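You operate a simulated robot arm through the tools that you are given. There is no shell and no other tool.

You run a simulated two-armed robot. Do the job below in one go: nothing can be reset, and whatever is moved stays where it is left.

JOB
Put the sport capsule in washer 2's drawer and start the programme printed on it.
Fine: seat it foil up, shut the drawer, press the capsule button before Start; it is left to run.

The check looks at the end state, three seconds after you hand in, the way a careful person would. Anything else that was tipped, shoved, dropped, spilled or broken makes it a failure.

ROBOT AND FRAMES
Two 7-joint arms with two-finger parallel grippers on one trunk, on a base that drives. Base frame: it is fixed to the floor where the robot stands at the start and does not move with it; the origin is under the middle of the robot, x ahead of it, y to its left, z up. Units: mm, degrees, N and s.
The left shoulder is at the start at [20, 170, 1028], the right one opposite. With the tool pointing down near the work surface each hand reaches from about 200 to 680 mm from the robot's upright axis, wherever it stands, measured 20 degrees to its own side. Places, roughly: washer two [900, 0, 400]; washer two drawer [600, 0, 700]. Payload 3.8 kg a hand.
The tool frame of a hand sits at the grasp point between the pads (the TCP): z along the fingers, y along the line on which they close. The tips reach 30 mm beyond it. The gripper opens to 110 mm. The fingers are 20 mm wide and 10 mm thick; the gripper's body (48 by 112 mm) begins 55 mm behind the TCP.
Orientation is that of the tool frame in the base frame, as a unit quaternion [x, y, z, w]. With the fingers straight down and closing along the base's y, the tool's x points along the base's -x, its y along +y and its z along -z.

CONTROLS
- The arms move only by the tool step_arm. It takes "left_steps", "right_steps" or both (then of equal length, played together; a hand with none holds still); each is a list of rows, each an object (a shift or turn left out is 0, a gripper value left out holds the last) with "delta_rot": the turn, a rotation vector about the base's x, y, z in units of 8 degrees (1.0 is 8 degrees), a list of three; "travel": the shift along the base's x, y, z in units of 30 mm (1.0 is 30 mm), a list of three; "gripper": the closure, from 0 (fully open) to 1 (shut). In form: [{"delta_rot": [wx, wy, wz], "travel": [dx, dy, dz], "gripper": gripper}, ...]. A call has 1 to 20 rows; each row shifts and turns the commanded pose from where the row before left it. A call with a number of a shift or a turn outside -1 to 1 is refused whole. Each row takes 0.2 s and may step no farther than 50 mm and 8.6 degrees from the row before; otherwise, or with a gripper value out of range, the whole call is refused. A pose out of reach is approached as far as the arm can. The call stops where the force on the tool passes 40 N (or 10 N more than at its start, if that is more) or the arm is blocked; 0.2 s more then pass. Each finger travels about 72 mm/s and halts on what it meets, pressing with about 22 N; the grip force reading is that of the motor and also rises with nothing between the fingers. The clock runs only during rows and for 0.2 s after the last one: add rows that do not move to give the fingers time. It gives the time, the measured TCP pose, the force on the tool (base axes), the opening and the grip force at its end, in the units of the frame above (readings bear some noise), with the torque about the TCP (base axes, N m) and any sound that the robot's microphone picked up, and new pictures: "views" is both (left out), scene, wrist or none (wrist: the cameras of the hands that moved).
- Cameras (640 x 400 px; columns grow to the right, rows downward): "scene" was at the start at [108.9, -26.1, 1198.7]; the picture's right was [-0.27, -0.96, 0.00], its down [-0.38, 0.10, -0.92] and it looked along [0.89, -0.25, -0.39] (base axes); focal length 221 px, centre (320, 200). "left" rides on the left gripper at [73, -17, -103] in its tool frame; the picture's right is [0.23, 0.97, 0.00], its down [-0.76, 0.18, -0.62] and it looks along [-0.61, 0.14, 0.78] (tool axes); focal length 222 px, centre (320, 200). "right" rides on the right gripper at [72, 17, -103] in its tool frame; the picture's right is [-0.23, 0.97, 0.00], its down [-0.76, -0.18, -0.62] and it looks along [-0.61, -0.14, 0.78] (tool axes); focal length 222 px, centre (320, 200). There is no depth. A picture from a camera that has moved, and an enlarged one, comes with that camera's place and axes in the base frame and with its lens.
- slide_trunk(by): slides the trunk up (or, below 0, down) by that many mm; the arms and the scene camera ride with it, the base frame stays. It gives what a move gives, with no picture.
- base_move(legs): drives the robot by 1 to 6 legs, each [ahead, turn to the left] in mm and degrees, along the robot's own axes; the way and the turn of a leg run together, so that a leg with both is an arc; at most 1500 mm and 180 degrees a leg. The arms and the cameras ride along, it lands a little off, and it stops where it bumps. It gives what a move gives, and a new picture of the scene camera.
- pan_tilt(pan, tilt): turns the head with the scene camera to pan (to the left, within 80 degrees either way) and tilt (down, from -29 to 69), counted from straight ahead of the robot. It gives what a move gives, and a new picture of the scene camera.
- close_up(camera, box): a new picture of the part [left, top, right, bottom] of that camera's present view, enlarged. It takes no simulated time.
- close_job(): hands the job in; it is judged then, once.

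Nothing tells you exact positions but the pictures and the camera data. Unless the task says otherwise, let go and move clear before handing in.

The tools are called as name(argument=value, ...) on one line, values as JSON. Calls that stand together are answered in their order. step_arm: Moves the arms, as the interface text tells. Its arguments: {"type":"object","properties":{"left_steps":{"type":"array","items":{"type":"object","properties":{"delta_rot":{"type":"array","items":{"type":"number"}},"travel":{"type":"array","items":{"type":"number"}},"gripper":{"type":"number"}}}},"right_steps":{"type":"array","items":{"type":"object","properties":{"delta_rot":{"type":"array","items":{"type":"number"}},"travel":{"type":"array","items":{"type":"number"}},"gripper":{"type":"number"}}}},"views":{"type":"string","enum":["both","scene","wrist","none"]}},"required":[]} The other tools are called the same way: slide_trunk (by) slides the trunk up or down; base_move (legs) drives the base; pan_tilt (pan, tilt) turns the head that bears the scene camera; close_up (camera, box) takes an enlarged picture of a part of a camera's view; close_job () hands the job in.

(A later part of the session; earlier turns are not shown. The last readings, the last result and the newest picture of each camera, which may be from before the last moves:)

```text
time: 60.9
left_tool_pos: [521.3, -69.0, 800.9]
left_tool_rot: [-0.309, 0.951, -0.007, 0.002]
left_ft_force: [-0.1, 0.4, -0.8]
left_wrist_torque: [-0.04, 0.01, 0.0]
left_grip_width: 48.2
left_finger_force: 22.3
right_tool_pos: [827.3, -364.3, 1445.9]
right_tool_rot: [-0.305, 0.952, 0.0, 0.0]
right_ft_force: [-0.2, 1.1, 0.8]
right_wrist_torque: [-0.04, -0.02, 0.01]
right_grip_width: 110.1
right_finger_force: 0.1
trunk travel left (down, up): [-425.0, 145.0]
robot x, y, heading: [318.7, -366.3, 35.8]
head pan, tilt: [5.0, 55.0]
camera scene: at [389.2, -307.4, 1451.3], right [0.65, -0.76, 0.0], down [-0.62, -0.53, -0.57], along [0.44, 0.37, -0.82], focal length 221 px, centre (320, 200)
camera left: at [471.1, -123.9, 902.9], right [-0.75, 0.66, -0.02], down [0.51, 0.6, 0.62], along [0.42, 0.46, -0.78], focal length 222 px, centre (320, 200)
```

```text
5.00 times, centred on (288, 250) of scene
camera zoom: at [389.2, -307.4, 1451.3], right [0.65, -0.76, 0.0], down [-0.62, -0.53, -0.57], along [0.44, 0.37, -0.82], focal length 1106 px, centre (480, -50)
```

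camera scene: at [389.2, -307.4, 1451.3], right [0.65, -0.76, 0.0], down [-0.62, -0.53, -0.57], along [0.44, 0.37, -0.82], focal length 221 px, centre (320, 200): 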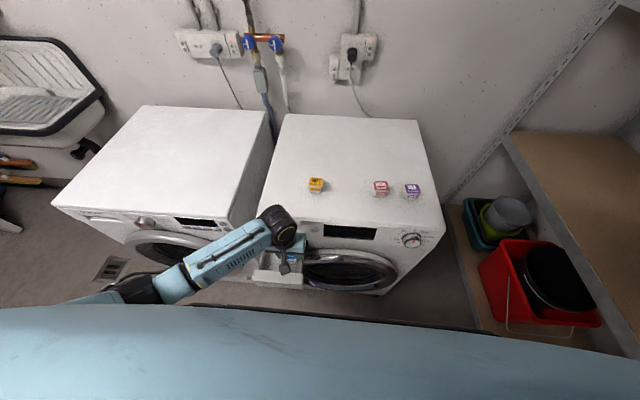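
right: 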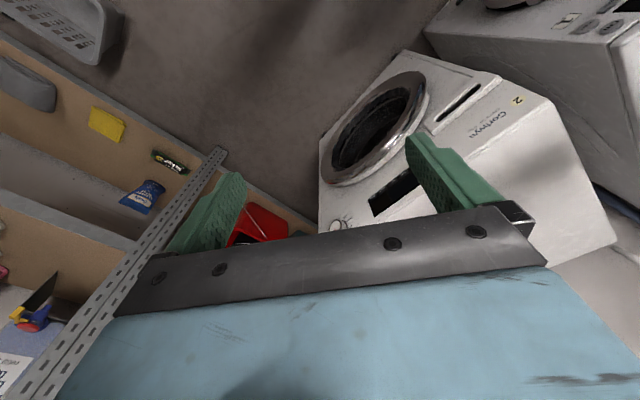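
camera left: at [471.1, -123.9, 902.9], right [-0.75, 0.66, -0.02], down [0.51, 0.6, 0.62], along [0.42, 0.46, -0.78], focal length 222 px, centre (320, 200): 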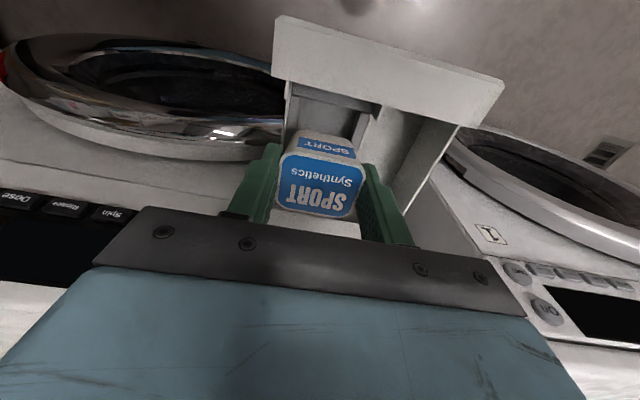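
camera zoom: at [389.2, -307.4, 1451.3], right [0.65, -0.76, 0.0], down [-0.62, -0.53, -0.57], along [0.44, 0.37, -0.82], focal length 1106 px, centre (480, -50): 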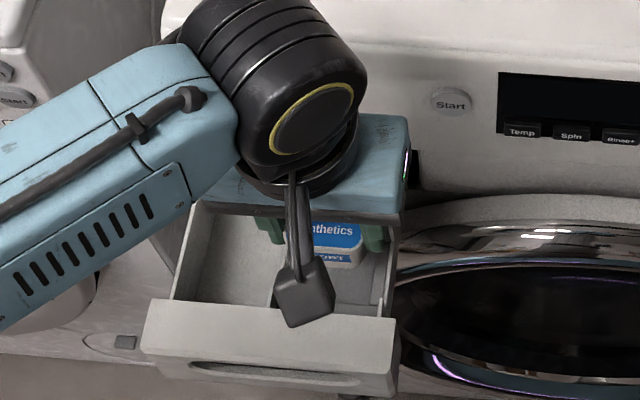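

Close, but the capsule needs shifting about 2.7 mm left and 1.5 mm back. I'll correct, lower further and look again.

step_arm(left_steps=[{"travel": [-0.093, 0.043, 0]}, {"travel": [0, 0, -0.4]}, {"travel": [0, 0, -0.4]}, {"travel": [0, 0, -0.4]}, {}], views="wrist")

close_up(camera="left", box=[220, 80, 460, 230])

```text
time: 62.1
left_tool_pos: [518.3, -65.6, 764.8]
left_tool_rot: [-0.308, 0.951, -0.008, 0.002]
left_ft_force: [0.1, -0.2, -0.4]
left_wrist_torque: [0.01, 0.02, 0.0]
left_grip_width: 48.1
left_finger_force: 22.0
right_tool_pos: [827.1, -364.4, 1446.5]
right_tool_rot: [-0.305, 0.952, 0.0, 0.0]
right_ft_force: [-0.3, 1.2, 0.3]
right_wrist_torque: [0.01, 0.0, 0.0]
right_grip_width: 109.7
right_finger_force: 0.0
trunk travel left (down, up): [-425.0, 145.0]
robot x, y, heading: [323.1, -366.7, 35.4]
head pan, tilt: [5.0, 55.0]
camera left: at [468.1, -122.0, 868.5], right [-0.75, 0.66, -0.02], down [0.51, 0.6, 0.62], along [0.42, 0.46, -0.78], focal length 222 px, centre (320, 200)
```

left: 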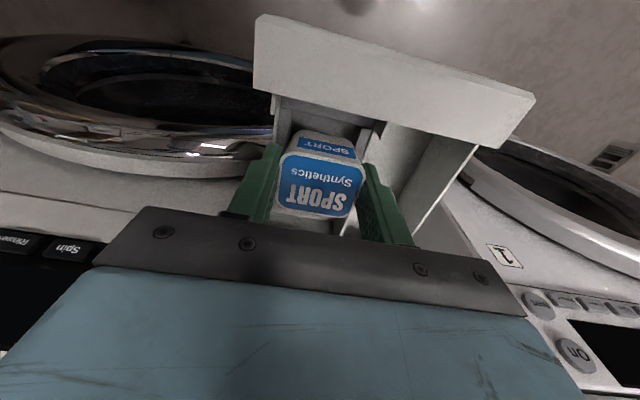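

```text
2.67 times, centred on (340, 155) of left
camera zoom: at [468.1, -122.0, 868.5], right [-0.75, 0.66, -0.02], down [0.51, 0.6, 0.62], along [0.42, 0.46, -0.78], focal length 592 px, centre (267, 320)
```

zoom: 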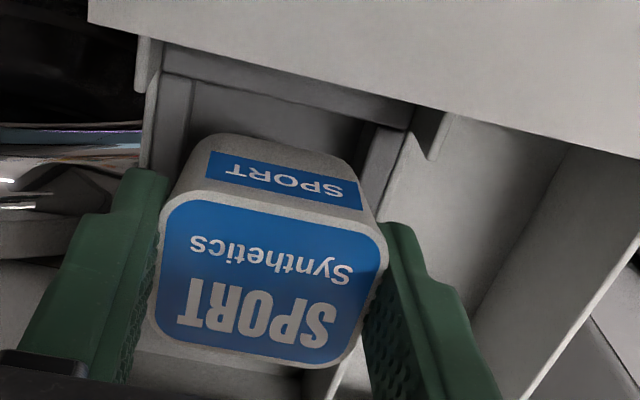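

Aligned within about a millimetre over the seat. I'll lower slowly until the tips are just above the rim, watching the force.

step_arm(left_steps=[{"travel": [-0.015, 0.022, -0.2]}, {"travel": [0, 0, -0.2]}, {"travel": [0, 0, -0.2]}, {"travel": [0, 0, -0.17]}, {"travel": [0, 0, -0.12]}, {}, {}])

close_up(camera="left", box=[220, 80, 460, 230])

```text
time: 63.7
left_tool_pos: [518.0, -64.6, 738.6]
left_tool_rot: [-0.308, 0.951, -0.007, 0.002]
left_ft_force: [0.2, 0.4, -0.3]
left_wrist_torque: [-0.01, -0.02, 0.0]
left_grip_width: 48.4
left_finger_force: 21.6
right_tool_pos: [827.2, -365.1, 1446.1]
right_tool_rot: [-0.305, 0.952, 0.0, 0.0]
right_ft_force: [0.7, 0.1, 0.6]
right_wrist_torque: [0.03, -0.03, 0.01]
right_grip_width: 110.2
right_finger_force: 0.1
trunk travel left (down, up): [-425.0, 145.0]
robot x, y, heading: [318.5, -369.1, 35.5]
head pan, tilt: [5.0, 55.0]
camera scene: at [389.3, -307.5, 1451.3], right [0.65, -0.76, 0.0], down [-0.62, -0.53, -0.57], along [0.44, 0.37, -0.82], focal length 221 px, centre (320, 200)
camera left: at [468.0, -120.3, 841.8], right [-0.75, 0.66, -0.02], down [0.51, 0.6, 0.62], along [0.42, 0.46, -0.78], focal length 222 px, centre (320, 200)
```

scene: 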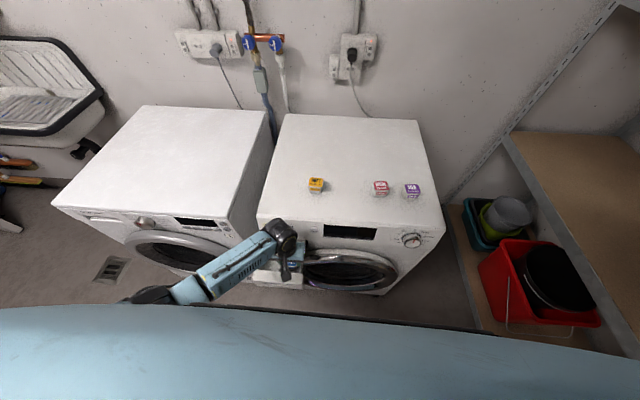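
left: 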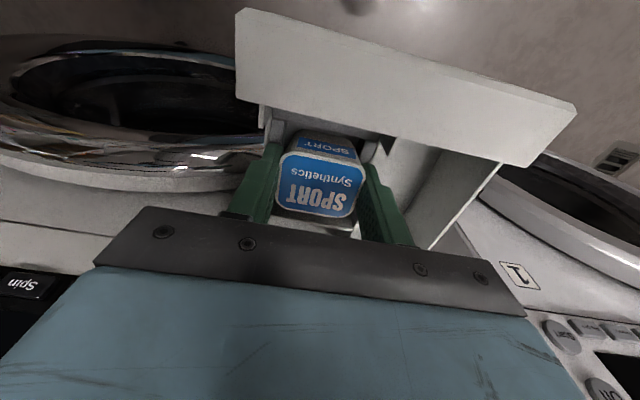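

```text
2.67 times, centred on (340, 155) of left
camera zoom: at [468.0, -120.3, 841.8], right [-0.75, 0.66, -0.02], down [0.51, 0.6, 0.62], along [0.42, 0.46, -0.78], focal length 592 px, centre (267, 320)
```

zoom: 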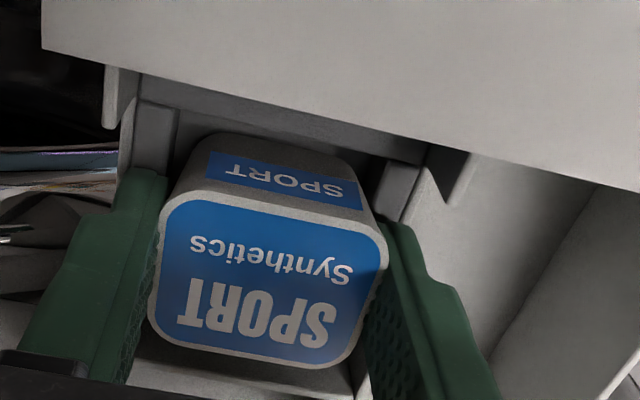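

No contact yet. I'll go on down a few millimetres at a time.

step_arm(left_steps=[{"travel": [0, 0, -0.07]}, {"travel": [0, 0, -0.07]}, {}], views="none")

close_up(camera="left", box=[220, 80, 460, 230])

```text
time: 64.5
left_tool_pos: [520.3, -62.8, 736.4]
left_tool_rot: [-0.308, 0.951, -0.007, 0.004]
left_ft_force: [-3.1, 3.5, 29.2]
left_wrist_torque: [0.75, 0.83, -0.03]
left_grip_width: 48.5
left_finger_force: 21.3
right_tool_pos: [825.5, -365.1, 1448.3]
right_tool_rot: [-0.305, 0.952, 0.0, 0.001]
right_ft_force: [0.5, -0.2, 0.3]
right_wrist_torque: [0.01, -0.02, 0.01]
right_grip_width: 109.8
right_finger_force: 0.0
trunk travel left (down, up): [-425.0, 145.0]
robot x, y, heading: [318.8, -366.9, 35.6]
head pan, tilt: [5.0, 55.0]
```

```text
2.67 times, centred on (340, 155) of left
camera zoom: at [469.3, -119.2, 838.6], right [-0.75, 0.66, -0.02], down [0.5, 0.6, 0.62], along [0.42, 0.46, -0.78], focal length 592 px, centre (267, 320)
```

zoom: 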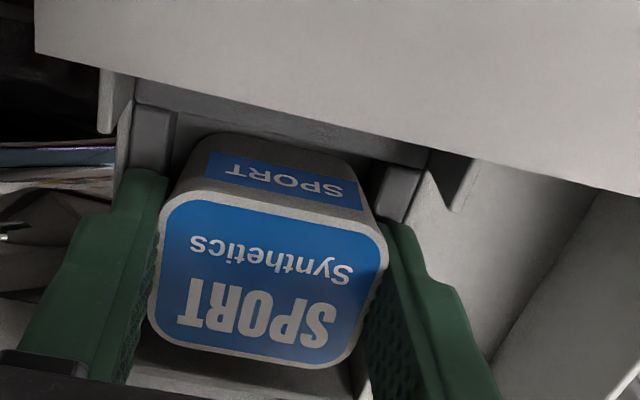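

The left fingertip touched the seat's edge (z≈706) while the capsule's lower part is inside the seat. I'll ease up 2.5 mm and open a little to let it drop in.

step_arm(left_steps=[{"travel": [0, 0, 0.08]}, {}, {"gripper": 0.5}, {"gripper": 0.45}, {}, {}], views="none")

close_up(camera="left", box=[220, 80, 460, 230])

```text
time: 65.9
left_tool_pos: [517.0, -65.6, 737.6]
left_tool_rot: [-0.308, 0.951, -0.007, 0.002]
left_ft_force: [3.3, -5.9, 7.7]
left_wrist_torque: [0.02, 0.06, 0.05]
left_grip_width: 56.9
left_finger_force: 0.1
right_tool_pos: [825.8, -366.1, 1445.6]
right_tool_rot: [-0.305, 0.952, 0.001, 0.0]
right_ft_force: [0.1, -0.3, -0.6]
right_wrist_torque: [0.02, -0.02, 0.0]
right_grip_width: 109.8
right_finger_force: 0.0
trunk travel left (down, up): [-425.0, 145.0]
robot x, y, heading: [317.7, -369.3, 35.4]
head pan, tilt: [5.0, 55.0]
```

```text
2.67 times, centred on (340, 155) of left
camera zoom: at [468.4, -121.3, 839.2], right [-0.75, 0.66, -0.01], down [0.51, 0.6, 0.62], along [0.42, 0.46, -0.78], focal length 592 px, centre (267, 320)
```

zoom: 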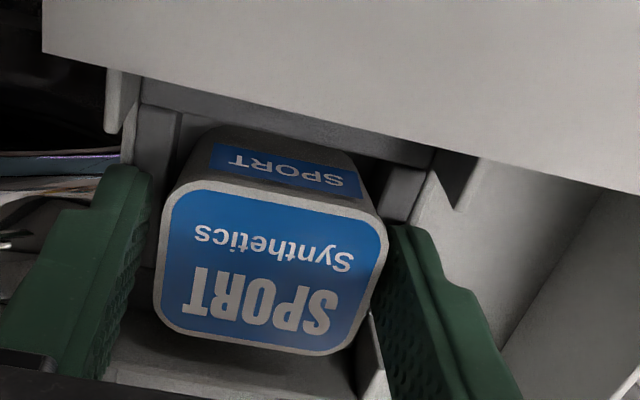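

Released. I'll lift the hand straight up slowly and check how the capsule sits.

step_arm(left_steps=[{"travel": [0, 0, 0.1]}, {"travel": [0, 0, 0.2]}, {"travel": [0, 0, 0.3]}, {"travel": [0, 0, 0.5]}, {"travel": [0, 0, 0.8]}, {"travel": [0, 0, 0.8]}, {}])

close_up(camera="left", box=[240, 40, 440, 165])

```text
time: 67.5
left_tool_pos: [520.4, -65.2, 818.7]
left_tool_rot: [-0.308, 0.951, -0.007, 0.002]
left_ft_force: [-1.3, -0.4, -0.4]
left_wrist_torque: [0.02, -0.01, -0.02]
left_grip_width: 60.4
left_finger_force: 0.1
right_tool_pos: [826.0, -365.1, 1446.9]
right_tool_rot: [-0.305, 0.952, 0.0, 0.0]
right_ft_force: [-0.3, 0.5, 0.3]
right_wrist_torque: [0.01, -0.03, -0.01]
right_grip_width: 110.1
right_finger_force: 0.1
trunk travel left (down, up): [-425.0, 145.0]
robot x, y, heading: [321.1, -366.9, 35.4]
head pan, tilt: [5.0, 55.0]
camera scene: at [389.3, -307.4, 1451.3], right [0.65, -0.76, 0.0], down [-0.62, -0.53, -0.57], along [0.44, 0.37, -0.82], focal length 221 px, centre (320, 200)
camera left: at [468.9, -120.8, 921.1], right [-0.75, 0.66, -0.02], down [0.51, 0.6, 0.62], along [0.42, 0.46, -0.78], focal length 222 px, centre (320, 200)
```

scene: 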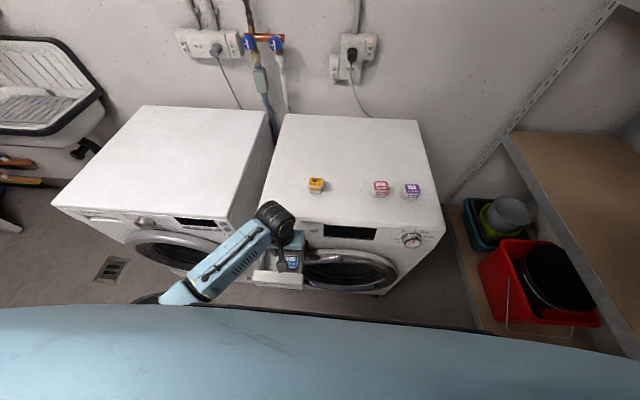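
left: 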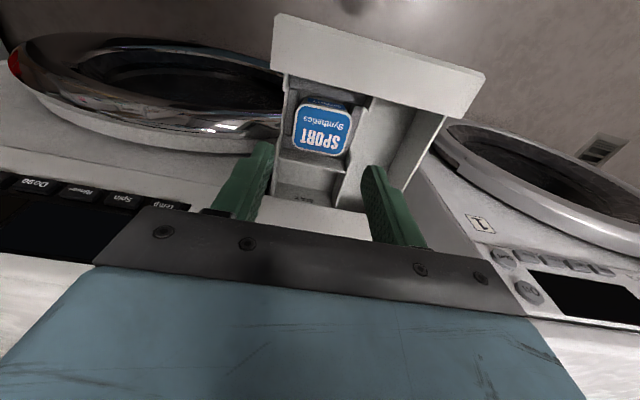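

```text
3.20 times, centred on (340, 102) of left
camera zoom: at [468.9, -120.8, 921.1], right [-0.75, 0.66, -0.02], down [0.51, 0.6, 0.62], along [0.42, 0.46, -0.78], focal length 711 px, centre (256, 512)
```

zoom: 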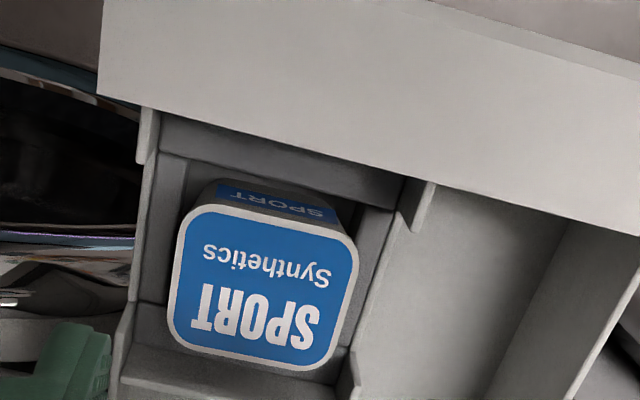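

The capsule sits in the seat, foil up. I'll move the hand aside to judge from the head camera whether it is fully down.

step_arm(left_steps=[{"travel": [-0.2, 0.3, 0.9]}, {"travel": [-0.5, 0.6, 0.9]}, {"travel": [-0.6, 0.6, 0.8]}, {"travel": [-0.6, 0.7, 0.5]}, {"travel": [-0.6, 0.7, 0.3]}, {"travel": [-0.6, 0.7, 0]}, {}], views="wrist")

pan_tilt(pan=20, tilt=60)

close_up(camera="scene", box=[280, 150, 440, 250])

```text
time: 69.1
left_tool_pos: [426.9, 40.8, 919.8]
left_tool_rot: [-0.307, 0.952, -0.008, 0.003]
left_ft_force: [0.3, 0.1, 0.1]
left_wrist_torque: [0.02, -0.02, -0.02]
left_grip_width: 60.4
left_finger_force: 0.1
right_tool_pos: [827.1, -365.6, 1446.9]
right_tool_rot: [-0.305, 0.952, 0.0, -0.001]
right_ft_force: [-0.8, -0.8, 0.4]
right_wrist_torque: [0.0, 0.01, 0.0]
right_grip_width: 110.4
right_finger_force: 0.0
trunk travel left (down, up): [-425.0, 145.0]
robot x, y, heading: [318.8, -363.7, 35.5]
head pan, tilt: [5.0, 55.0]
camera left: at [376.5, -14.7, 1022.2], right [-0.75, 0.66, -0.02], down [0.51, 0.6, 0.62], along [0.42, 0.46, -0.78], focal length 222 px, centre (320, 200)
```

left: 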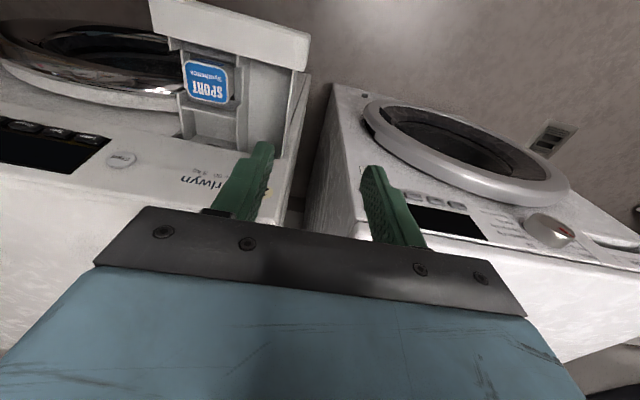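

```text
time: 69.9
left_tool_pos: [426.4, 40.8, 919.3]
left_tool_rot: [-0.308, 0.952, -0.007, 0.002]
left_ft_force: [-0.9, 0.5, -0.5]
left_wrist_torque: [-0.02, 0.02, 0.02]
left_grip_width: 60.5
left_finger_force: 0.0
right_tool_pos: [826.4, -366.1, 1447.1]
right_tool_rot: [-0.304, 0.953, 0.0, -0.001]
right_ft_force: [-0.5, 0.0, 0.2]
right_wrist_torque: [0.03, -0.04, 0.01]
right_grip_width: 110.2
right_finger_force: 0.0
trunk travel left (down, up): [-425.0, 145.0]
robot x, y, heading: [315.4, -366.1, 35.7]
head pan, tilt: [20.0, 60.0]
camera scene: at [372.2, -299.5, 1445.3], right [0.82, -0.57, 0.0], down [-0.49, -0.71, -0.5], along [0.28, 0.41, -0.87], focal length 221 px, centre (320, 200)
```

scene: 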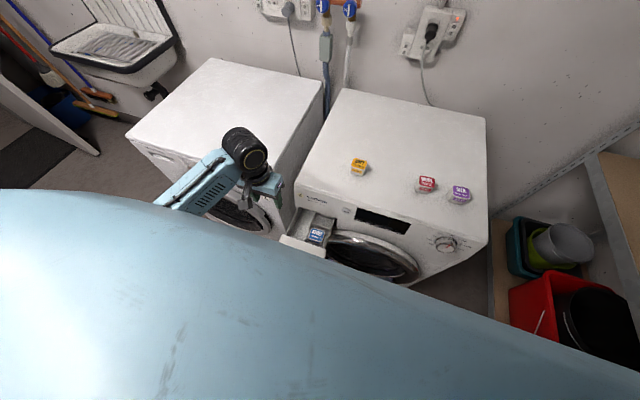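

```text
4.00 times, centred on (360, 200) of scene
camera zoom: at [372.2, -299.5, 1445.3], right [0.82, -0.57, 0.0], down [-0.49, -0.71, -0.5], along [0.28, 0.41, -0.87], focal length 884 px, centre (160, 200)
```

zoom: 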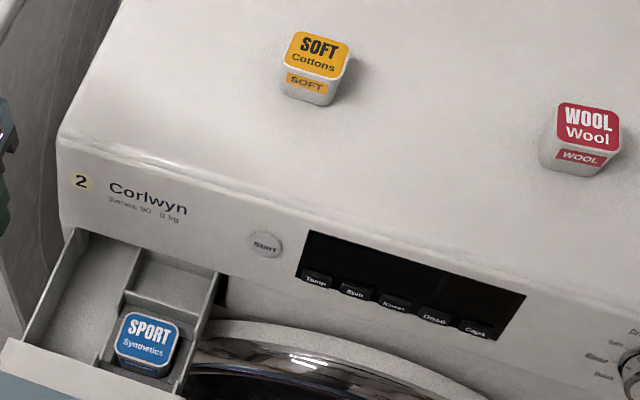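

close_up(camera="scene", box=[292, 212, 340, 260])

close_up(camera="left", box=[140, 20, 300, 145])

```text
8.33 times, centred on (316, 236) of scene
camera zoom: at [372.2, -299.5, 1445.3], right [0.82, -0.57, 0.0], down [-0.49, -0.71, -0.5], along [0.28, 0.41, -0.87], focal length 1843 px, centre (353, -100)
```

zoom: 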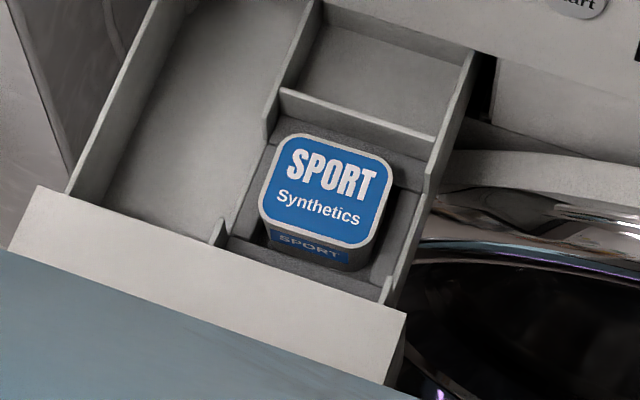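

```text
3.20 times, centred on (220, 82) of left
camera zoom: at [376.4, -14.7, 1022.0], right [-0.75, 0.66, -0.02], down [0.51, 0.6, 0.62], along [0.42, 0.46, -0.78], focal length 711 px, centre (640, 576)
```

zoom: 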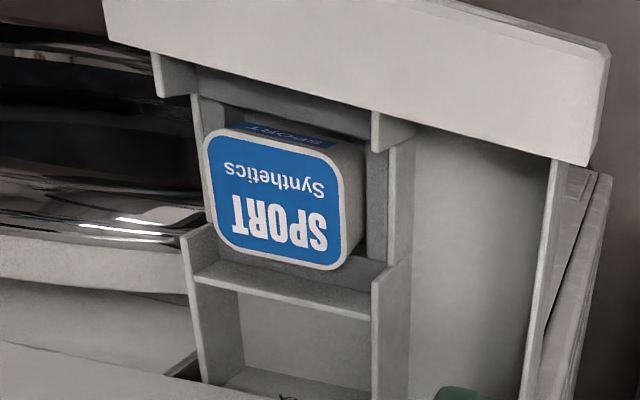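

The capsule's top appears at z≈730, level and centred. To be sure it's seated I'll press on it lightly with closed fingers.

step_arm(left_steps=[{"travel": [0.514, -0.598, 0], "gripper": 1.0}, {"travel": [0.514, -0.598, 0]}, {"travel": [0.514, -0.598, 0]}, {"travel": [0.514, -0.598, 0]}, {"travel": [0.514, -0.598, 0]}, {"travel": [0.514, -0.598, 0]}, {"travel": [0, 0, -0.8]}, {"travel": [0, 0, -0.8]}, {"travel": [0, 0, -0.8]}, {"travel": [0, 0, -0.8]}, {"travel": [0, 0, -0.8]}, {"travel": [0, 0, -0.6]}, {}], views="wrist")

```text
time: 72.7
left_tool_pos: [516.3, -66.8, 782.3]
left_tool_rot: [-0.308, 0.951, -0.008, 0.002]
left_ft_force: [-0.1, 0.5, -0.6]
left_wrist_torque: [0.0, -0.02, 0.0]
left_grip_width: 0.0
left_finger_force: 22.2
right_tool_pos: [826.5, -365.9, 1447.3]
right_tool_rot: [-0.305, 0.952, 0.0, -0.001]
right_ft_force: [0.0, -1.3, -0.1]
right_wrist_torque: [-0.01, 0.0, 0.03]
right_grip_width: 109.8
right_finger_force: 0.1
trunk travel left (down, up): [-425.0, 145.0]
robot x, y, heading: [318.7, -364.5, 35.6]
head pan, tilt: [20.0, 60.0]
camera left: at [467.2, -122.6, 884.0], right [-0.75, 0.66, -0.02], down [0.51, 0.6, 0.62], along [0.42, 0.46, -0.78], focal length 222 px, centre (320, 200)
```

left: 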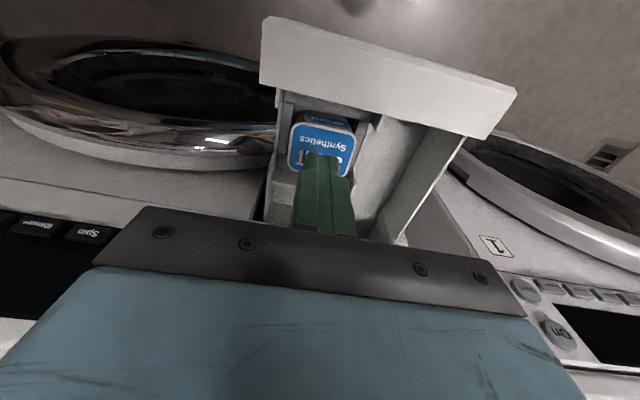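

The closed tips are above the capsule's middle. I'll go down gently to make contact.

step_arm(left_steps=[{"travel": [0, 0, -0.2]}, {"travel": [0, 0, -0.2]}, {"travel": [0, 0, -0.15]}, {"travel": [0, 0, -0.1]}, {}], views="none")

step_arm(left_steps=[{"travel": [0, 0, -0.07]}, {}], views="none")

```text
time: 73.9
left_tool_pos: [518.2, -66.2, 759.2]
left_tool_rot: [-0.308, 0.951, -0.007, 0.002]
left_ft_force: [0.3, -0.4, 0.0]
left_wrist_torque: [0.02, 0.01, -0.02]
left_grip_width: 0.3
left_finger_force: 21.9
right_tool_pos: [826.4, -364.3, 1448.1]
right_tool_rot: [-0.305, 0.952, 0.001, 0.0]
right_ft_force: [0.6, 0.0, 0.0]
right_wrist_torque: [-0.01, -0.02, -0.02]
right_grip_width: 109.7
right_finger_force: 0.1
trunk travel left (down, up): [-425.0, 145.0]
robot x, y, heading: [318.3, -363.1, 35.6]
head pan, tilt: [20.0, 60.0]
```

```text
time: 74.5
left_tool_pos: [517.7, -66.1, 758.5]
left_tool_rot: [-0.309, 0.951, -0.007, 0.003]
left_ft_force: [-0.2, -0.4, 1.4]
left_wrist_torque: [0.03, 0.02, 0.0]
left_grip_width: 0.0
left_finger_force: 22.7
right_tool_pos: [826.9, -364.6, 1448.1]
right_tool_rot: [-0.304, 0.953, 0.0, 0.0]
right_ft_force: [-0.1, 0.0, -0.2]
right_wrist_torque: [-0.02, -0.03, -0.02]
right_grip_width: 110.1
right_finger_force: 0.1
trunk travel left (down, up): [-425.0, 145.0]
robot x, y, heading: [317.9, -367.4, 35.8]
head pan, tilt: [20.0, 60.0]
```

step_arm(left_steps=[{"travel": [0, 0, -0.06]}, {}], views="none")

step_arm(left_steps=[{"travel": [0, 0, -0.04]}, {}], views="none")

```text
time: 75.1
left_tool_pos: [520.1, -65.2, 757.9]
left_tool_rot: [-0.308, 0.951, -0.007, 0.004]
left_ft_force: [-1.9, 0.8, 15.0]
left_wrist_torque: [0.11, 0.05, 0.03]
left_grip_width: 0.0
left_finger_force: 22.0
right_tool_pos: [825.9, -366.6, 1446.5]
right_tool_rot: [-0.305, 0.952, 0.001, 0.0]
right_ft_force: [-0.2, 1.2, -0.2]
right_wrist_torque: [-0.01, 0.0, 0.0]
right_grip_width: 109.9
right_finger_force: 0.0
trunk travel left (down, up): [-425.0, 145.0]
robot x, y, heading: [319.1, -365.1, 35.6]
head pan, tilt: [20.0, 60.0]
```

```text
time: 75.7
left_tool_pos: [519.2, -65.6, 757.9]
left_tool_rot: [-0.308, 0.951, -0.006, 0.005]
left_ft_force: [-1.3, 5.1, 27.3]
left_wrist_torque: [0.12, 0.09, 0.02]
left_grip_width: 0.0
left_finger_force: 22.2
right_tool_pos: [826.2, -366.2, 1447.3]
right_tool_rot: [-0.305, 0.952, 0.0, 0.001]
right_ft_force: [0.5, 0.2, 0.1]
right_wrist_torque: [-0.02, -0.03, 0.01]
right_grip_width: 109.9
right_finger_force: 0.0
trunk travel left (down, up): [-425.0, 145.0]
robot x, y, heading: [318.7, -366.0, 35.7]
head pan, tilt: [20.0, 60.0]
```

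The capsule is firmly seated (top at z=728, no give under 27 N). I'll lift the hand, back the base off 120 mm and then close the drawer.

step_arm(left_steps=[{"travel": [0, 0, 0.3]}, {"travel": [0, 0, 0.8]}, {"travel": [0, 0, 0.9]}, {"travel": [0, 0, 0.9]}, {"travel": [0, 0, 0.9]}, {"travel": [0, 0, 0.9]}, {}], views="none")

base_move(legs=[[-125, 0]])

pan_tilt(pan=5, tilt=52)

close_up(camera="scene", box=[230, 170, 358, 250])

```text
time: 77.3
left_tool_pos: [516.0, -66.2, 896.1]
left_tool_rot: [-0.308, 0.951, -0.007, 0.003]
left_ft_force: [0.2, 0.4, 0.6]
left_wrist_torque: [-0.02, -0.02, -0.03]
left_grip_width: 0.0
left_finger_force: 22.0
right_tool_pos: [826.0, -366.8, 1446.9]
right_tool_rot: [-0.305, 0.952, 0.001, 0.0]
right_ft_force: [0.3, 0.2, 0.6]
right_wrist_torque: [0.01, 0.03, -0.01]
right_grip_width: 109.9
right_finger_force: 0.1
trunk travel left (down, up): [-425.0, 145.0]
robot x, y, heading: [317.8, -364.5, 35.5]
head pan, tilt: [20.0, 60.0]
```

```text
time: 78.5
left_tool_pos: [411.9, -140.9, 896.9]
left_tool_rot: [-0.309, 0.951, -0.008, 0.003]
left_ft_force: [0.8, 0.6, 0.3]
left_wrist_torque: [0.01, -0.03, -0.01]
left_grip_width: 0.0
left_finger_force: 22.2
right_tool_pos: [723.1, -440.0, 1447.0]
right_tool_rot: [-0.306, 0.952, 0.0, -0.001]
right_ft_force: [-0.6, 1.0, 0.5]
right_wrist_torque: [-0.01, -0.02, 0.0]
right_grip_width: 109.9
right_finger_force: 0.1
trunk travel left (down, up): [-425.0, 145.0]
robot x, y, heading: [215.6, -437.7, 35.7]
head pan, tilt: [20.0, 60.0]
camera scene: at [267.6, -374.3, 1445.3], right [0.83, -0.56, 0.0], down [-0.49, -0.72, -0.5], along [0.28, 0.41, -0.87], focal length 221 px, centre (320, 200)
```

scene: 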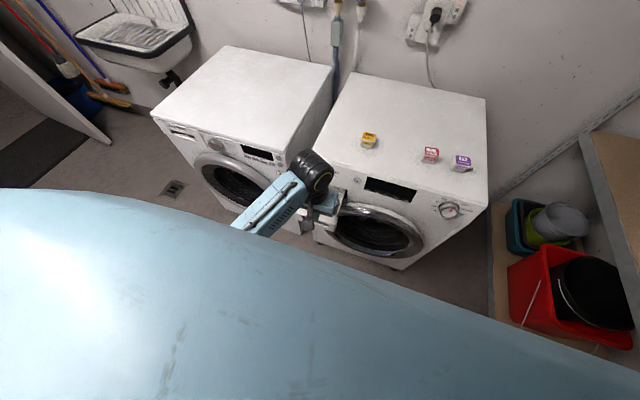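

```text
time: 79.3
left_tool_pos: [413.2, -139.1, 896.4]
left_tool_rot: [-0.309, 0.951, -0.008, 0.002]
left_ft_force: [0.1, -0.3, -0.9]
left_wrist_torque: [-0.01, -0.01, 0.0]
left_grip_width: 0.1
left_finger_force: 22.1
right_tool_pos: [723.3, -438.9, 1446.9]
right_tool_rot: [-0.306, 0.952, 0.0, 0.0]
right_ft_force: [-0.4, 0.5, -0.8]
right_wrist_torque: [-0.03, 0.01, 0.02]
right_grip_width: 110.2
right_finger_force: 0.0
trunk travel left (down, up): [-425.0, 145.0]
robot x, y, heading: [213.9, -437.4, 35.8]
head pan, tilt: [5.0, 52.0]
camera scene: at [287.9, -379.5, 1455.1], right [0.65, -0.76, 0.0], down [-0.6, -0.51, -0.62], along [0.47, 0.4, -0.79], focal length 221 px, centre (320, 200)
```

scene: 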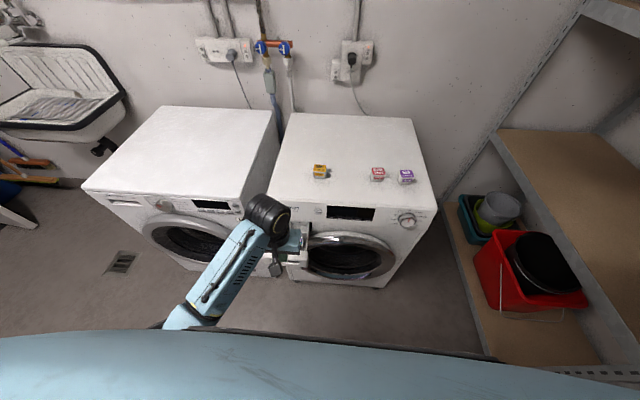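

```text
5.00 times, centred on (294, 210) of scene
camera zoom: at [287.9, -379.5, 1455.1], right [0.65, -0.76, 0.0], down [-0.6, -0.51, -0.62], along [0.47, 0.4, -0.79], focal length 1106 px, centre (450, 150)
```

zoom: 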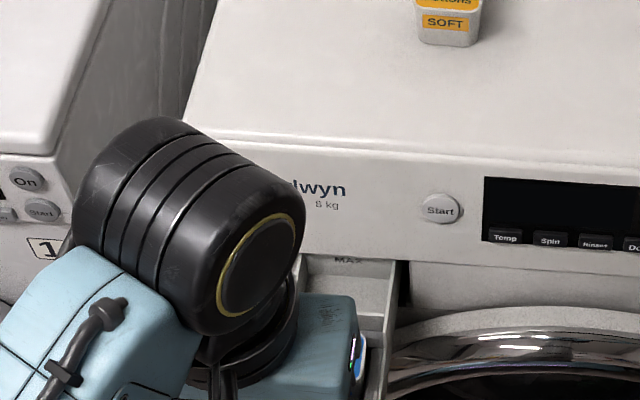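

The hand is in front of the drawer. I'll tilt the fingers 20° forward and bring the closed tips level with the strip below the recess (z≈675).

step_arm(left_steps=[{"delta_rot": [0.49, -0.674, 0], "travel": [-0.026, 0.12, -0.817]}, {"delta_rot": [0.49, -0.674, 0], "travel": [-0.026, 0.12, -0.817]}, {"delta_rot": [0.49, -0.674, 0], "travel": [-0.026, 0.12, -0.817]}, {"travel": [-0.026, 0.12, -0.817]}, {"travel": [-0.026, 0.12, -0.817]}, {"travel": [-0.026, 0.12, -0.817]}, {"travel": [-0.026, 0.12, -0.817]}, {"travel": [-0.026, 0.12, -0.817]}, {}])

close_up(camera="scene", box=[230, 190, 358, 270])

```text
time: 81.3
left_tool_pos: [407.5, -111.6, 698.3]
left_tool_rot: [-0.303, 0.937, 0.047, 0.169]
left_ft_force: [0.1, 0.2, -0.1]
left_wrist_torque: [-0.04, 0.03, 0.02]
left_grip_width: 0.2
left_finger_force: 22.1
right_tool_pos: [722.5, -438.3, 1446.1]
right_tool_rot: [-0.306, 0.952, 0.0, 0.0]
right_ft_force: [-1.3, 0.6, 0.5]
right_wrist_torque: [-0.01, 0.02, 0.0]
right_grip_width: 110.3
right_finger_force: 0.1
trunk travel left (down, up): [-425.0, 145.0]
robot x, y, heading: [217.0, -439.7, 36.0]
head pan, tilt: [5.0, 52.0]
camera scene: at [287.4, -380.0, 1455.2], right [0.65, -0.76, 0.0], down [-0.6, -0.51, -0.62], along [0.47, 0.4, -0.79], focal length 221 px, centre (320, 200)
camera left: at [331.5, -184.5, 770.6], right [-0.74, 0.67, -0.09], down [0.3, 0.45, 0.84], along [0.6, 0.6, -0.53], focal length 222 px, centre (320, 200)
```

scene: 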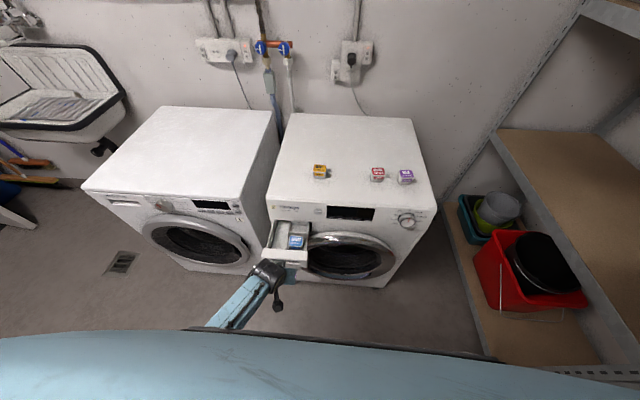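
left: 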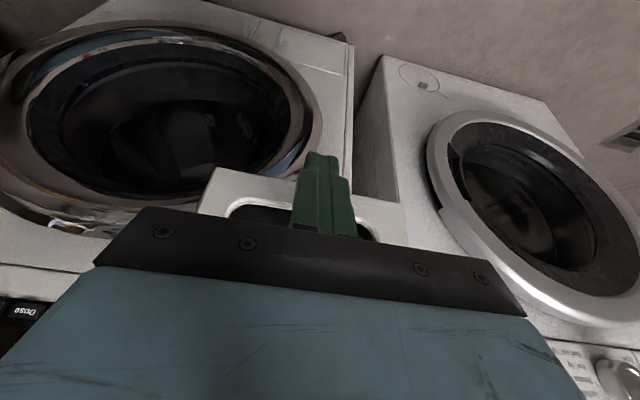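

```text
5.00 times, centred on (294, 230) of scene
camera zoom: at [287.4, -380.0, 1455.2], right [0.65, -0.76, 0.0], down [-0.6, -0.51, -0.62], along [0.47, 0.4, -0.79], focal length 1106 px, centre (450, 50)
```

zoom: 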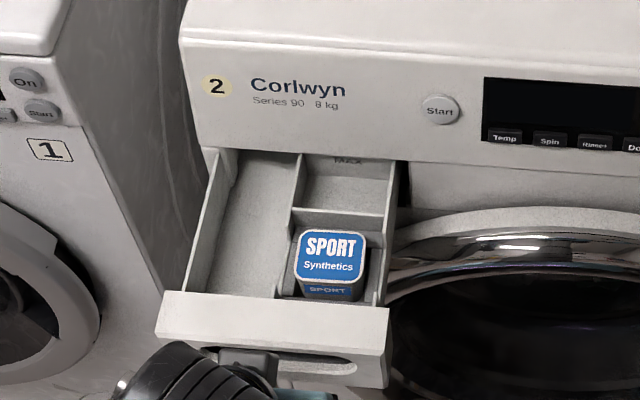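

The capsule is nicely seated, seen from above. The tips are level with the strip under the recess, so I'll push the drawer in.

step_arm(left_steps=[{"travel": [0.27, 0.196, 0]}, {"travel": [0.27, 0.196, 0]}, {"travel": [0.2, 0.145, 0]}, {"travel": [0.2, 0.145, 0]}, {"travel": [0.27, 0.196, 0]}, {"travel": [0.27, 0.196, 0]}, {"travel": [0.27, 0.196, 0]}, {"travel": [0.27, 0.196, 0]}, {}])

close_up(camera="scene", box=[230, 190, 358, 270])

```text
time: 83.3
left_tool_pos: [465.9, -64.7, 700.4]
left_tool_rot: [-0.303, 0.937, 0.047, 0.168]
left_ft_force: [0.7, -0.3, 0.2]
left_wrist_torque: [-0.01, 0.0, 0.0]
left_grip_width: 0.0
left_finger_force: 21.8
right_tool_pos: [722.8, -439.3, 1446.0]
right_tool_rot: [-0.306, 0.952, 0.001, 0.0]
right_ft_force: [0.2, -1.0, 0.0]
right_wrist_torque: [-0.01, 0.0, 0.0]
right_grip_width: 110.1
right_finger_force: 0.1
trunk travel left (down, up): [-425.0, 145.0]
robot x, y, heading: [215.1, -441.1, 35.7]
head pan, tilt: [5.0, 52.0]
camera scene: at [287.5, -379.9, 1455.2], right [0.65, -0.76, 0.0], down [-0.6, -0.51, -0.62], along [0.47, 0.4, -0.79], focal length 221 px, centre (320, 200)
camera left: at [390.6, -139.4, 772.3], right [-0.74, 0.67, -0.09], down [0.3, 0.45, 0.84], along [0.6, 0.6, -0.53], focal length 222 px, centre (320, 200)
```

scene: 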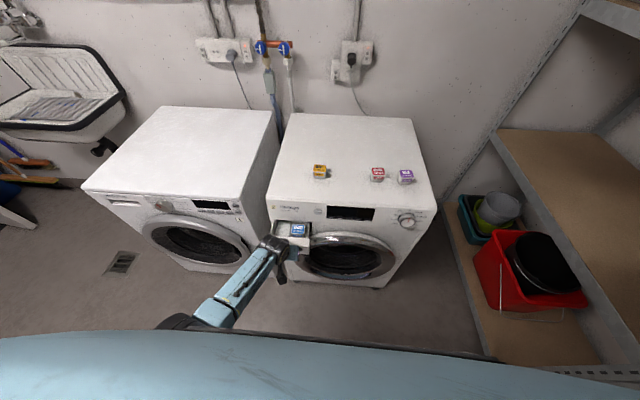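
left: 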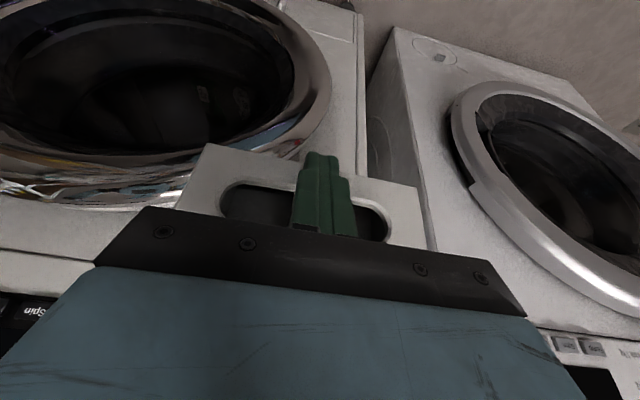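

```text
5.00 times, centred on (294, 230) of scene
camera zoom: at [287.5, -379.9, 1455.2], right [0.65, -0.76, 0.0], down [-0.6, -0.51, -0.62], along [0.47, 0.4, -0.79], focal length 1106 px, centre (450, 50)
```

zoom: 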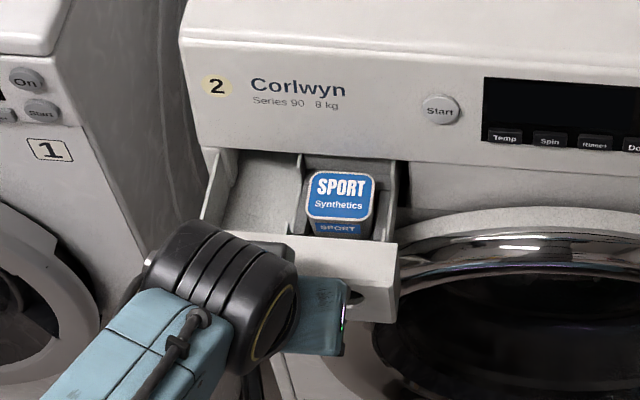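

It slides in smoothly with little force. I'll continue.

step_arm(left_steps=[{"travel": [0.22, 0.16, 0]}, {"travel": [0.22, 0.16, 0]}, {"travel": [0.22, 0.16, 0]}, {"travel": [0.22, 0.16, 0]}, {"travel": [0.22, 0.16, 0]}, {"travel": [0.22, 0.16, 0]}, {}], views="none")

close_up(camera="scene", box=[230, 190, 358, 270])

```text
time: 84.9
left_tool_pos: [506.7, -37.1, 701.6]
left_tool_rot: [-0.303, 0.937, 0.046, 0.169]
left_ft_force: [0.9, 1.2, 0.4]
left_wrist_torque: [0.0, 0.0, -0.03]
left_grip_width: 0.0
left_finger_force: 22.4
right_tool_pos: [723.2, -439.7, 1446.9]
right_tool_rot: [-0.305, 0.952, 0.0, 0.0]
right_ft_force: [-0.2, 0.5, 0.3]
right_wrist_torque: [0.01, -0.03, 0.01]
right_grip_width: 110.0
right_finger_force: 0.0
trunk travel left (down, up): [-425.0, 145.0]
robot x, y, heading: [213.7, -438.2, 35.8]
head pan, tilt: [5.0, 52.0]
```

```text
5.00 times, centred on (294, 230) of scene
camera zoom: at [287.5, -379.9, 1455.2], right [0.65, -0.76, 0.0], down [-0.6, -0.51, -0.62], along [0.47, 0.4, -0.79], focal length 1106 px, centre (450, 50)
```

zoom: 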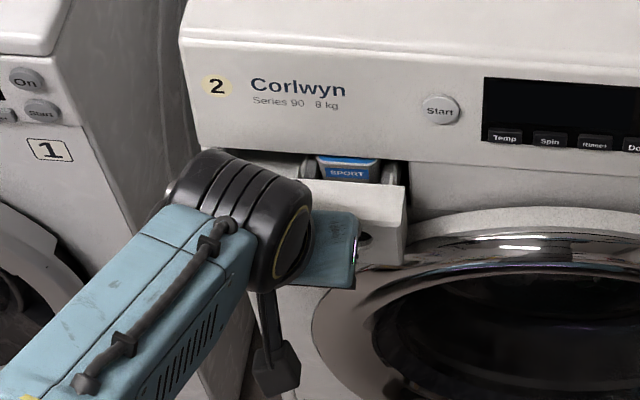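

The capsule slipped under the panel freely. I'll push the last 45 mm until it stops.

step_arm(left_steps=[{"travel": [0.2, 0.145, 0]}, {"travel": [0.2, 0.145, 0]}, {"travel": [0.2, 0.145, 0]}, {"travel": [0.15, 0.11, 0]}, {"travel": [0.13, 0.095, 0]}, {"travel": [0.11, 0.08, 0]}, {"travel": [0.08, 0.058, 0]}, {"travel": [0.08, 0.058, 0]}, {"travel": [0.08, 0.058, 0]}, {}], views="none")

close_up(camera="scene", box=[230, 190, 358, 270])

```text
time: 87.1
left_tool_pos: [537.7, -13.3, 703.1]
left_tool_rot: [-0.303, 0.937, 0.046, 0.166]
left_ft_force: [-2.9, -1.9, -1.7]
left_wrist_torque: [-0.09, 0.09, 0.02]
left_grip_width: 0.0
left_finger_force: 22.4
left hand out of reach, approached as far as the arm can: row 8
right_tool_pos: [722.8, -438.1, 1446.9]
right_tool_rot: [-0.306, 0.952, 0.0, 0.0]
right_ft_force: [0.1, 0.5, 0.7]
right_wrist_torque: [0.02, 0.01, -0.02]
right_grip_width: 110.0
right_finger_force: 0.0
trunk travel left (down, up): [-425.0, 145.0]
robot x, y, heading: [219.1, -441.9, 35.6]
head pan, tilt: [5.0, 52.0]
```

```text
5.00 times, centred on (294, 230) of scene
camera zoom: at [287.3, -379.9, 1455.2], right [0.65, -0.76, 0.0], down [-0.6, -0.51, -0.62], along [0.47, 0.4, -0.79], focal length 1106 px, centre (450, 50)
```

zoom: 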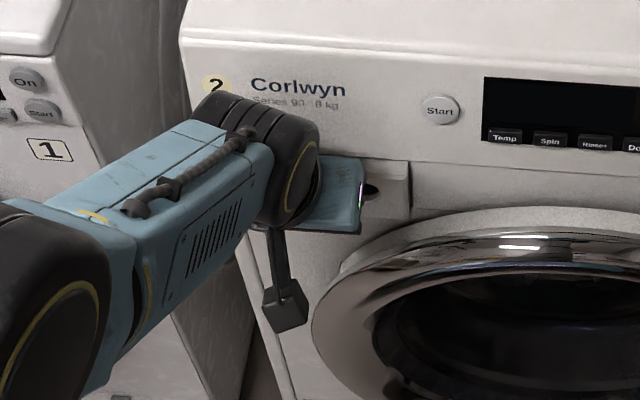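

The drawer looks shut. I'll press a few millimetres more to make sure it is fully home.

step_arm(left_steps=[{"travel": [0.08, 0.058, 0]}, {"travel": [0.06, 0.044, 0]}, {}], views="none")

```text
time: 87.9
left_tool_pos: [539.2, -12.7, 703.0]
left_tool_rot: [-0.303, 0.937, 0.046, 0.166]
left_ft_force: [-7.3, -6.1, -3.9]
left_wrist_torque: [-0.19, 0.25, -0.04]
left_grip_width: 0.1
left_finger_force: 22.1
left hand out of reach, approached as far as the arm can: row 1
right_tool_pos: [722.6, -438.6, 1446.0]
right_tool_rot: [-0.306, 0.952, 0.0, 0.001]
right_ft_force: [-0.2, 0.8, -0.1]
right_wrist_torque: [-0.07, 0.03, 0.02]
right_grip_width: 110.2
right_finger_force: 0.0
trunk travel left (down, up): [-425.0, 145.0]
robot x, y, heading: [213.6, -437.1, 35.8]
head pan, tilt: [5.0, 52.0]
```

Resistance rises with no motion, so the drawer is home. I'll back off and raise the left hand, then check the drawer.

step_arm(left_steps=[{"travel": [-0.4, -0.29, 0]}, {"travel": [-0.6, -0.43, 0]}, {"travel": [-0.7, -0.5, 0]}, {"travel": [-0.7, -0.5, 0.2]}, {"travel": [-0.6, -0.1, 0.6]}, {"travel": [-0.6, 0.2, 0.9]}, {"travel": [-0.6, 0.2, 0.9]}, {"travel": [-0.3, 0.2, 0.9]}, {"travel": [-0.3, 0.2, 0.9]}, {"travel": [0, 0, 0.9]}, {}], views="scene")

close_up(camera="scene", box=[230, 170, 358, 250])

```text
time: 90.3
left_tool_pos: [395.3, -41.1, 862.4]
left_tool_rot: [-0.304, 0.937, 0.047, 0.166]
left_ft_force: [-0.1, -0.4, -0.1]
left_wrist_torque: [0.05, 0.04, 0.02]
left_grip_width: 0.2
left_finger_force: 21.4
right_tool_pos: [724.1, -438.4, 1446.8]
right_tool_rot: [-0.306, 0.952, 0.0, 0.0]
right_ft_force: [0.9, 0.3, 0.3]
right_wrist_torque: [0.01, 0.0, -0.01]
right_grip_width: 109.9
right_finger_force: 0.1
trunk travel left (down, up): [-425.0, 145.0]
robot x, y, heading: [212.7, -440.5, 35.9]
head pan, tilt: [5.0, 52.0]
camera scene: at [287.5, -379.7, 1455.2], right [0.65, -0.76, 0.0], down [-0.6, -0.51, -0.62], along [0.47, 0.4, -0.79], focal length 221 px, centre (320, 200)
```

scene: 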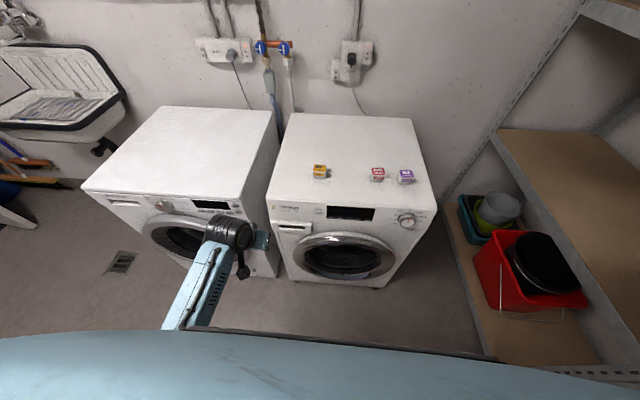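

```text
5.00 times, centred on (294, 210) of scene
camera zoom: at [287.5, -379.7, 1455.2], right [0.65, -0.76, 0.0], down [-0.6, -0.51, -0.62], along [0.47, 0.4, -0.79], focal length 1106 px, centre (450, 150)
```

zoom: 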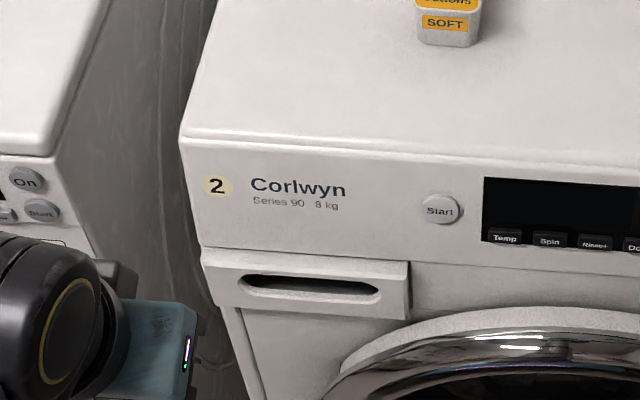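

The drawer is shut flush. Now the dial and keys with the right hand: I'll first raise the left hand a bit and lower the trunk by 200 mm.

step_arm(left_steps=[{"travel": [0, 0, 0.9]}, {"travel": [0, 0, 0.9]}, {"travel": [0, 0, 0.9]}, {"travel": [0, 0, 0.9]}, {"travel": [0, 0, 0.9]}, {}], views="none")

slide_trunk(by=-200)

pan_tilt(pan=-20, tilt=35)

close_up(camera="scene", box=[260, 140, 420, 240])

```text
time: 91.7
left_tool_pos: [395.0, -42.3, 998.7]
left_tool_rot: [-0.303, 0.937, 0.046, 0.168]
left_ft_force: [0.4, -0.1, -1.1]
left_wrist_torque: [-0.01, 0.01, 0.01]
left_grip_width: 0.0
left_finger_force: 22.1
right_tool_pos: [722.5, -439.0, 1446.1]
right_tool_rot: [-0.306, 0.952, 0.0, 0.0]
right_ft_force: [-0.6, 0.5, -0.8]
right_wrist_torque: [0.03, 0.04, -0.01]
right_grip_width: 110.0
right_finger_force: 0.1
trunk travel left (down, up): [-425.0, 145.0]
robot x, y, heading: [217.9, -440.7, 35.8]
head pan, tilt: [5.0, 52.0]
```

```text
time: 93.9
left_tool_pos: [396.1, -42.4, 798.5]
left_tool_rot: [-0.303, 0.937, 0.047, 0.169]
left_ft_force: [-0.5, 0.4, 1.2]
left_wrist_torque: [0.02, -0.01, 0.01]
left_grip_width: 0.0
left_finger_force: 22.4
right_tool_pos: [722.1, -438.9, 1247.1]
right_tool_rot: [-0.306, 0.952, 0.0, 0.0]
right_ft_force: [0.2, 0.3, -0.9]
right_wrist_torque: [-0.02, -0.01, 0.01]
right_grip_width: 110.2
right_finger_force: 0.1
trunk travel left (down, up): [-225.0, 345.0]
robot x, y, heading: [212.5, -436.8, 35.7]
head pan, tilt: [5.0, 52.0]
```

```text
time: 94.8
left_tool_pos: [394.7, -43.0, 799.4]
left_tool_rot: [-0.303, 0.937, 0.045, 0.168]
left_ft_force: [0.7, -0.3, 0.0]
left_wrist_torque: [0.0, 0.01, -0.01]
left_grip_width: 0.0
left_finger_force: 22.4
right_tool_pos: [723.6, -438.7, 1245.5]
right_tool_rot: [-0.305, 0.952, 0.0, 0.0]
right_ft_force: [0.2, -0.1, 1.0]
right_wrist_torque: [0.0, -0.03, 0.02]
right_grip_width: 110.1
right_finger_force: 0.1
trunk travel left (down, up): [-225.0, 345.0]
robot x, y, heading: [216.4, -443.1, 35.4]
head pan, tilt: [-20.0, 35.0]
camera scene: at [315.4, -404.9, 1279.5], right [0.27, -0.96, 0.0], down [-0.55, -0.16, -0.82], along [0.79, 0.22, -0.57], focal length 221 px, centre (320, 200)
```

scene: 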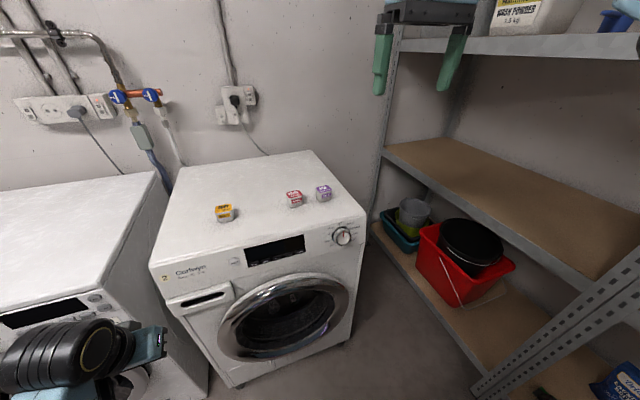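

```text
4.00 times, centred on (340, 190) of scene
camera zoom: at [315.4, -404.9, 1279.5], right [0.27, -0.96, 0.0], down [-0.55, -0.16, -0.82], along [0.79, 0.22, -0.57], focal length 884 px, centre (240, 240)
```

zoom: 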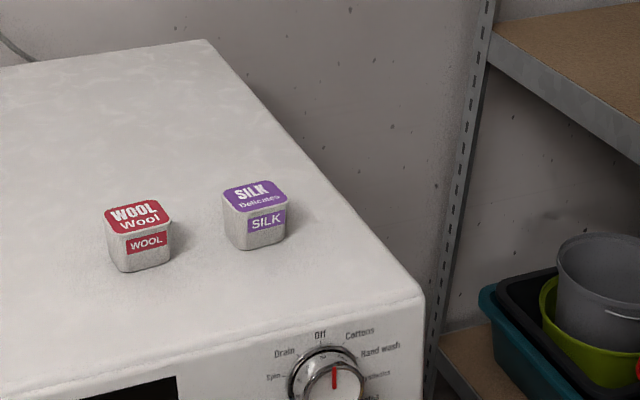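

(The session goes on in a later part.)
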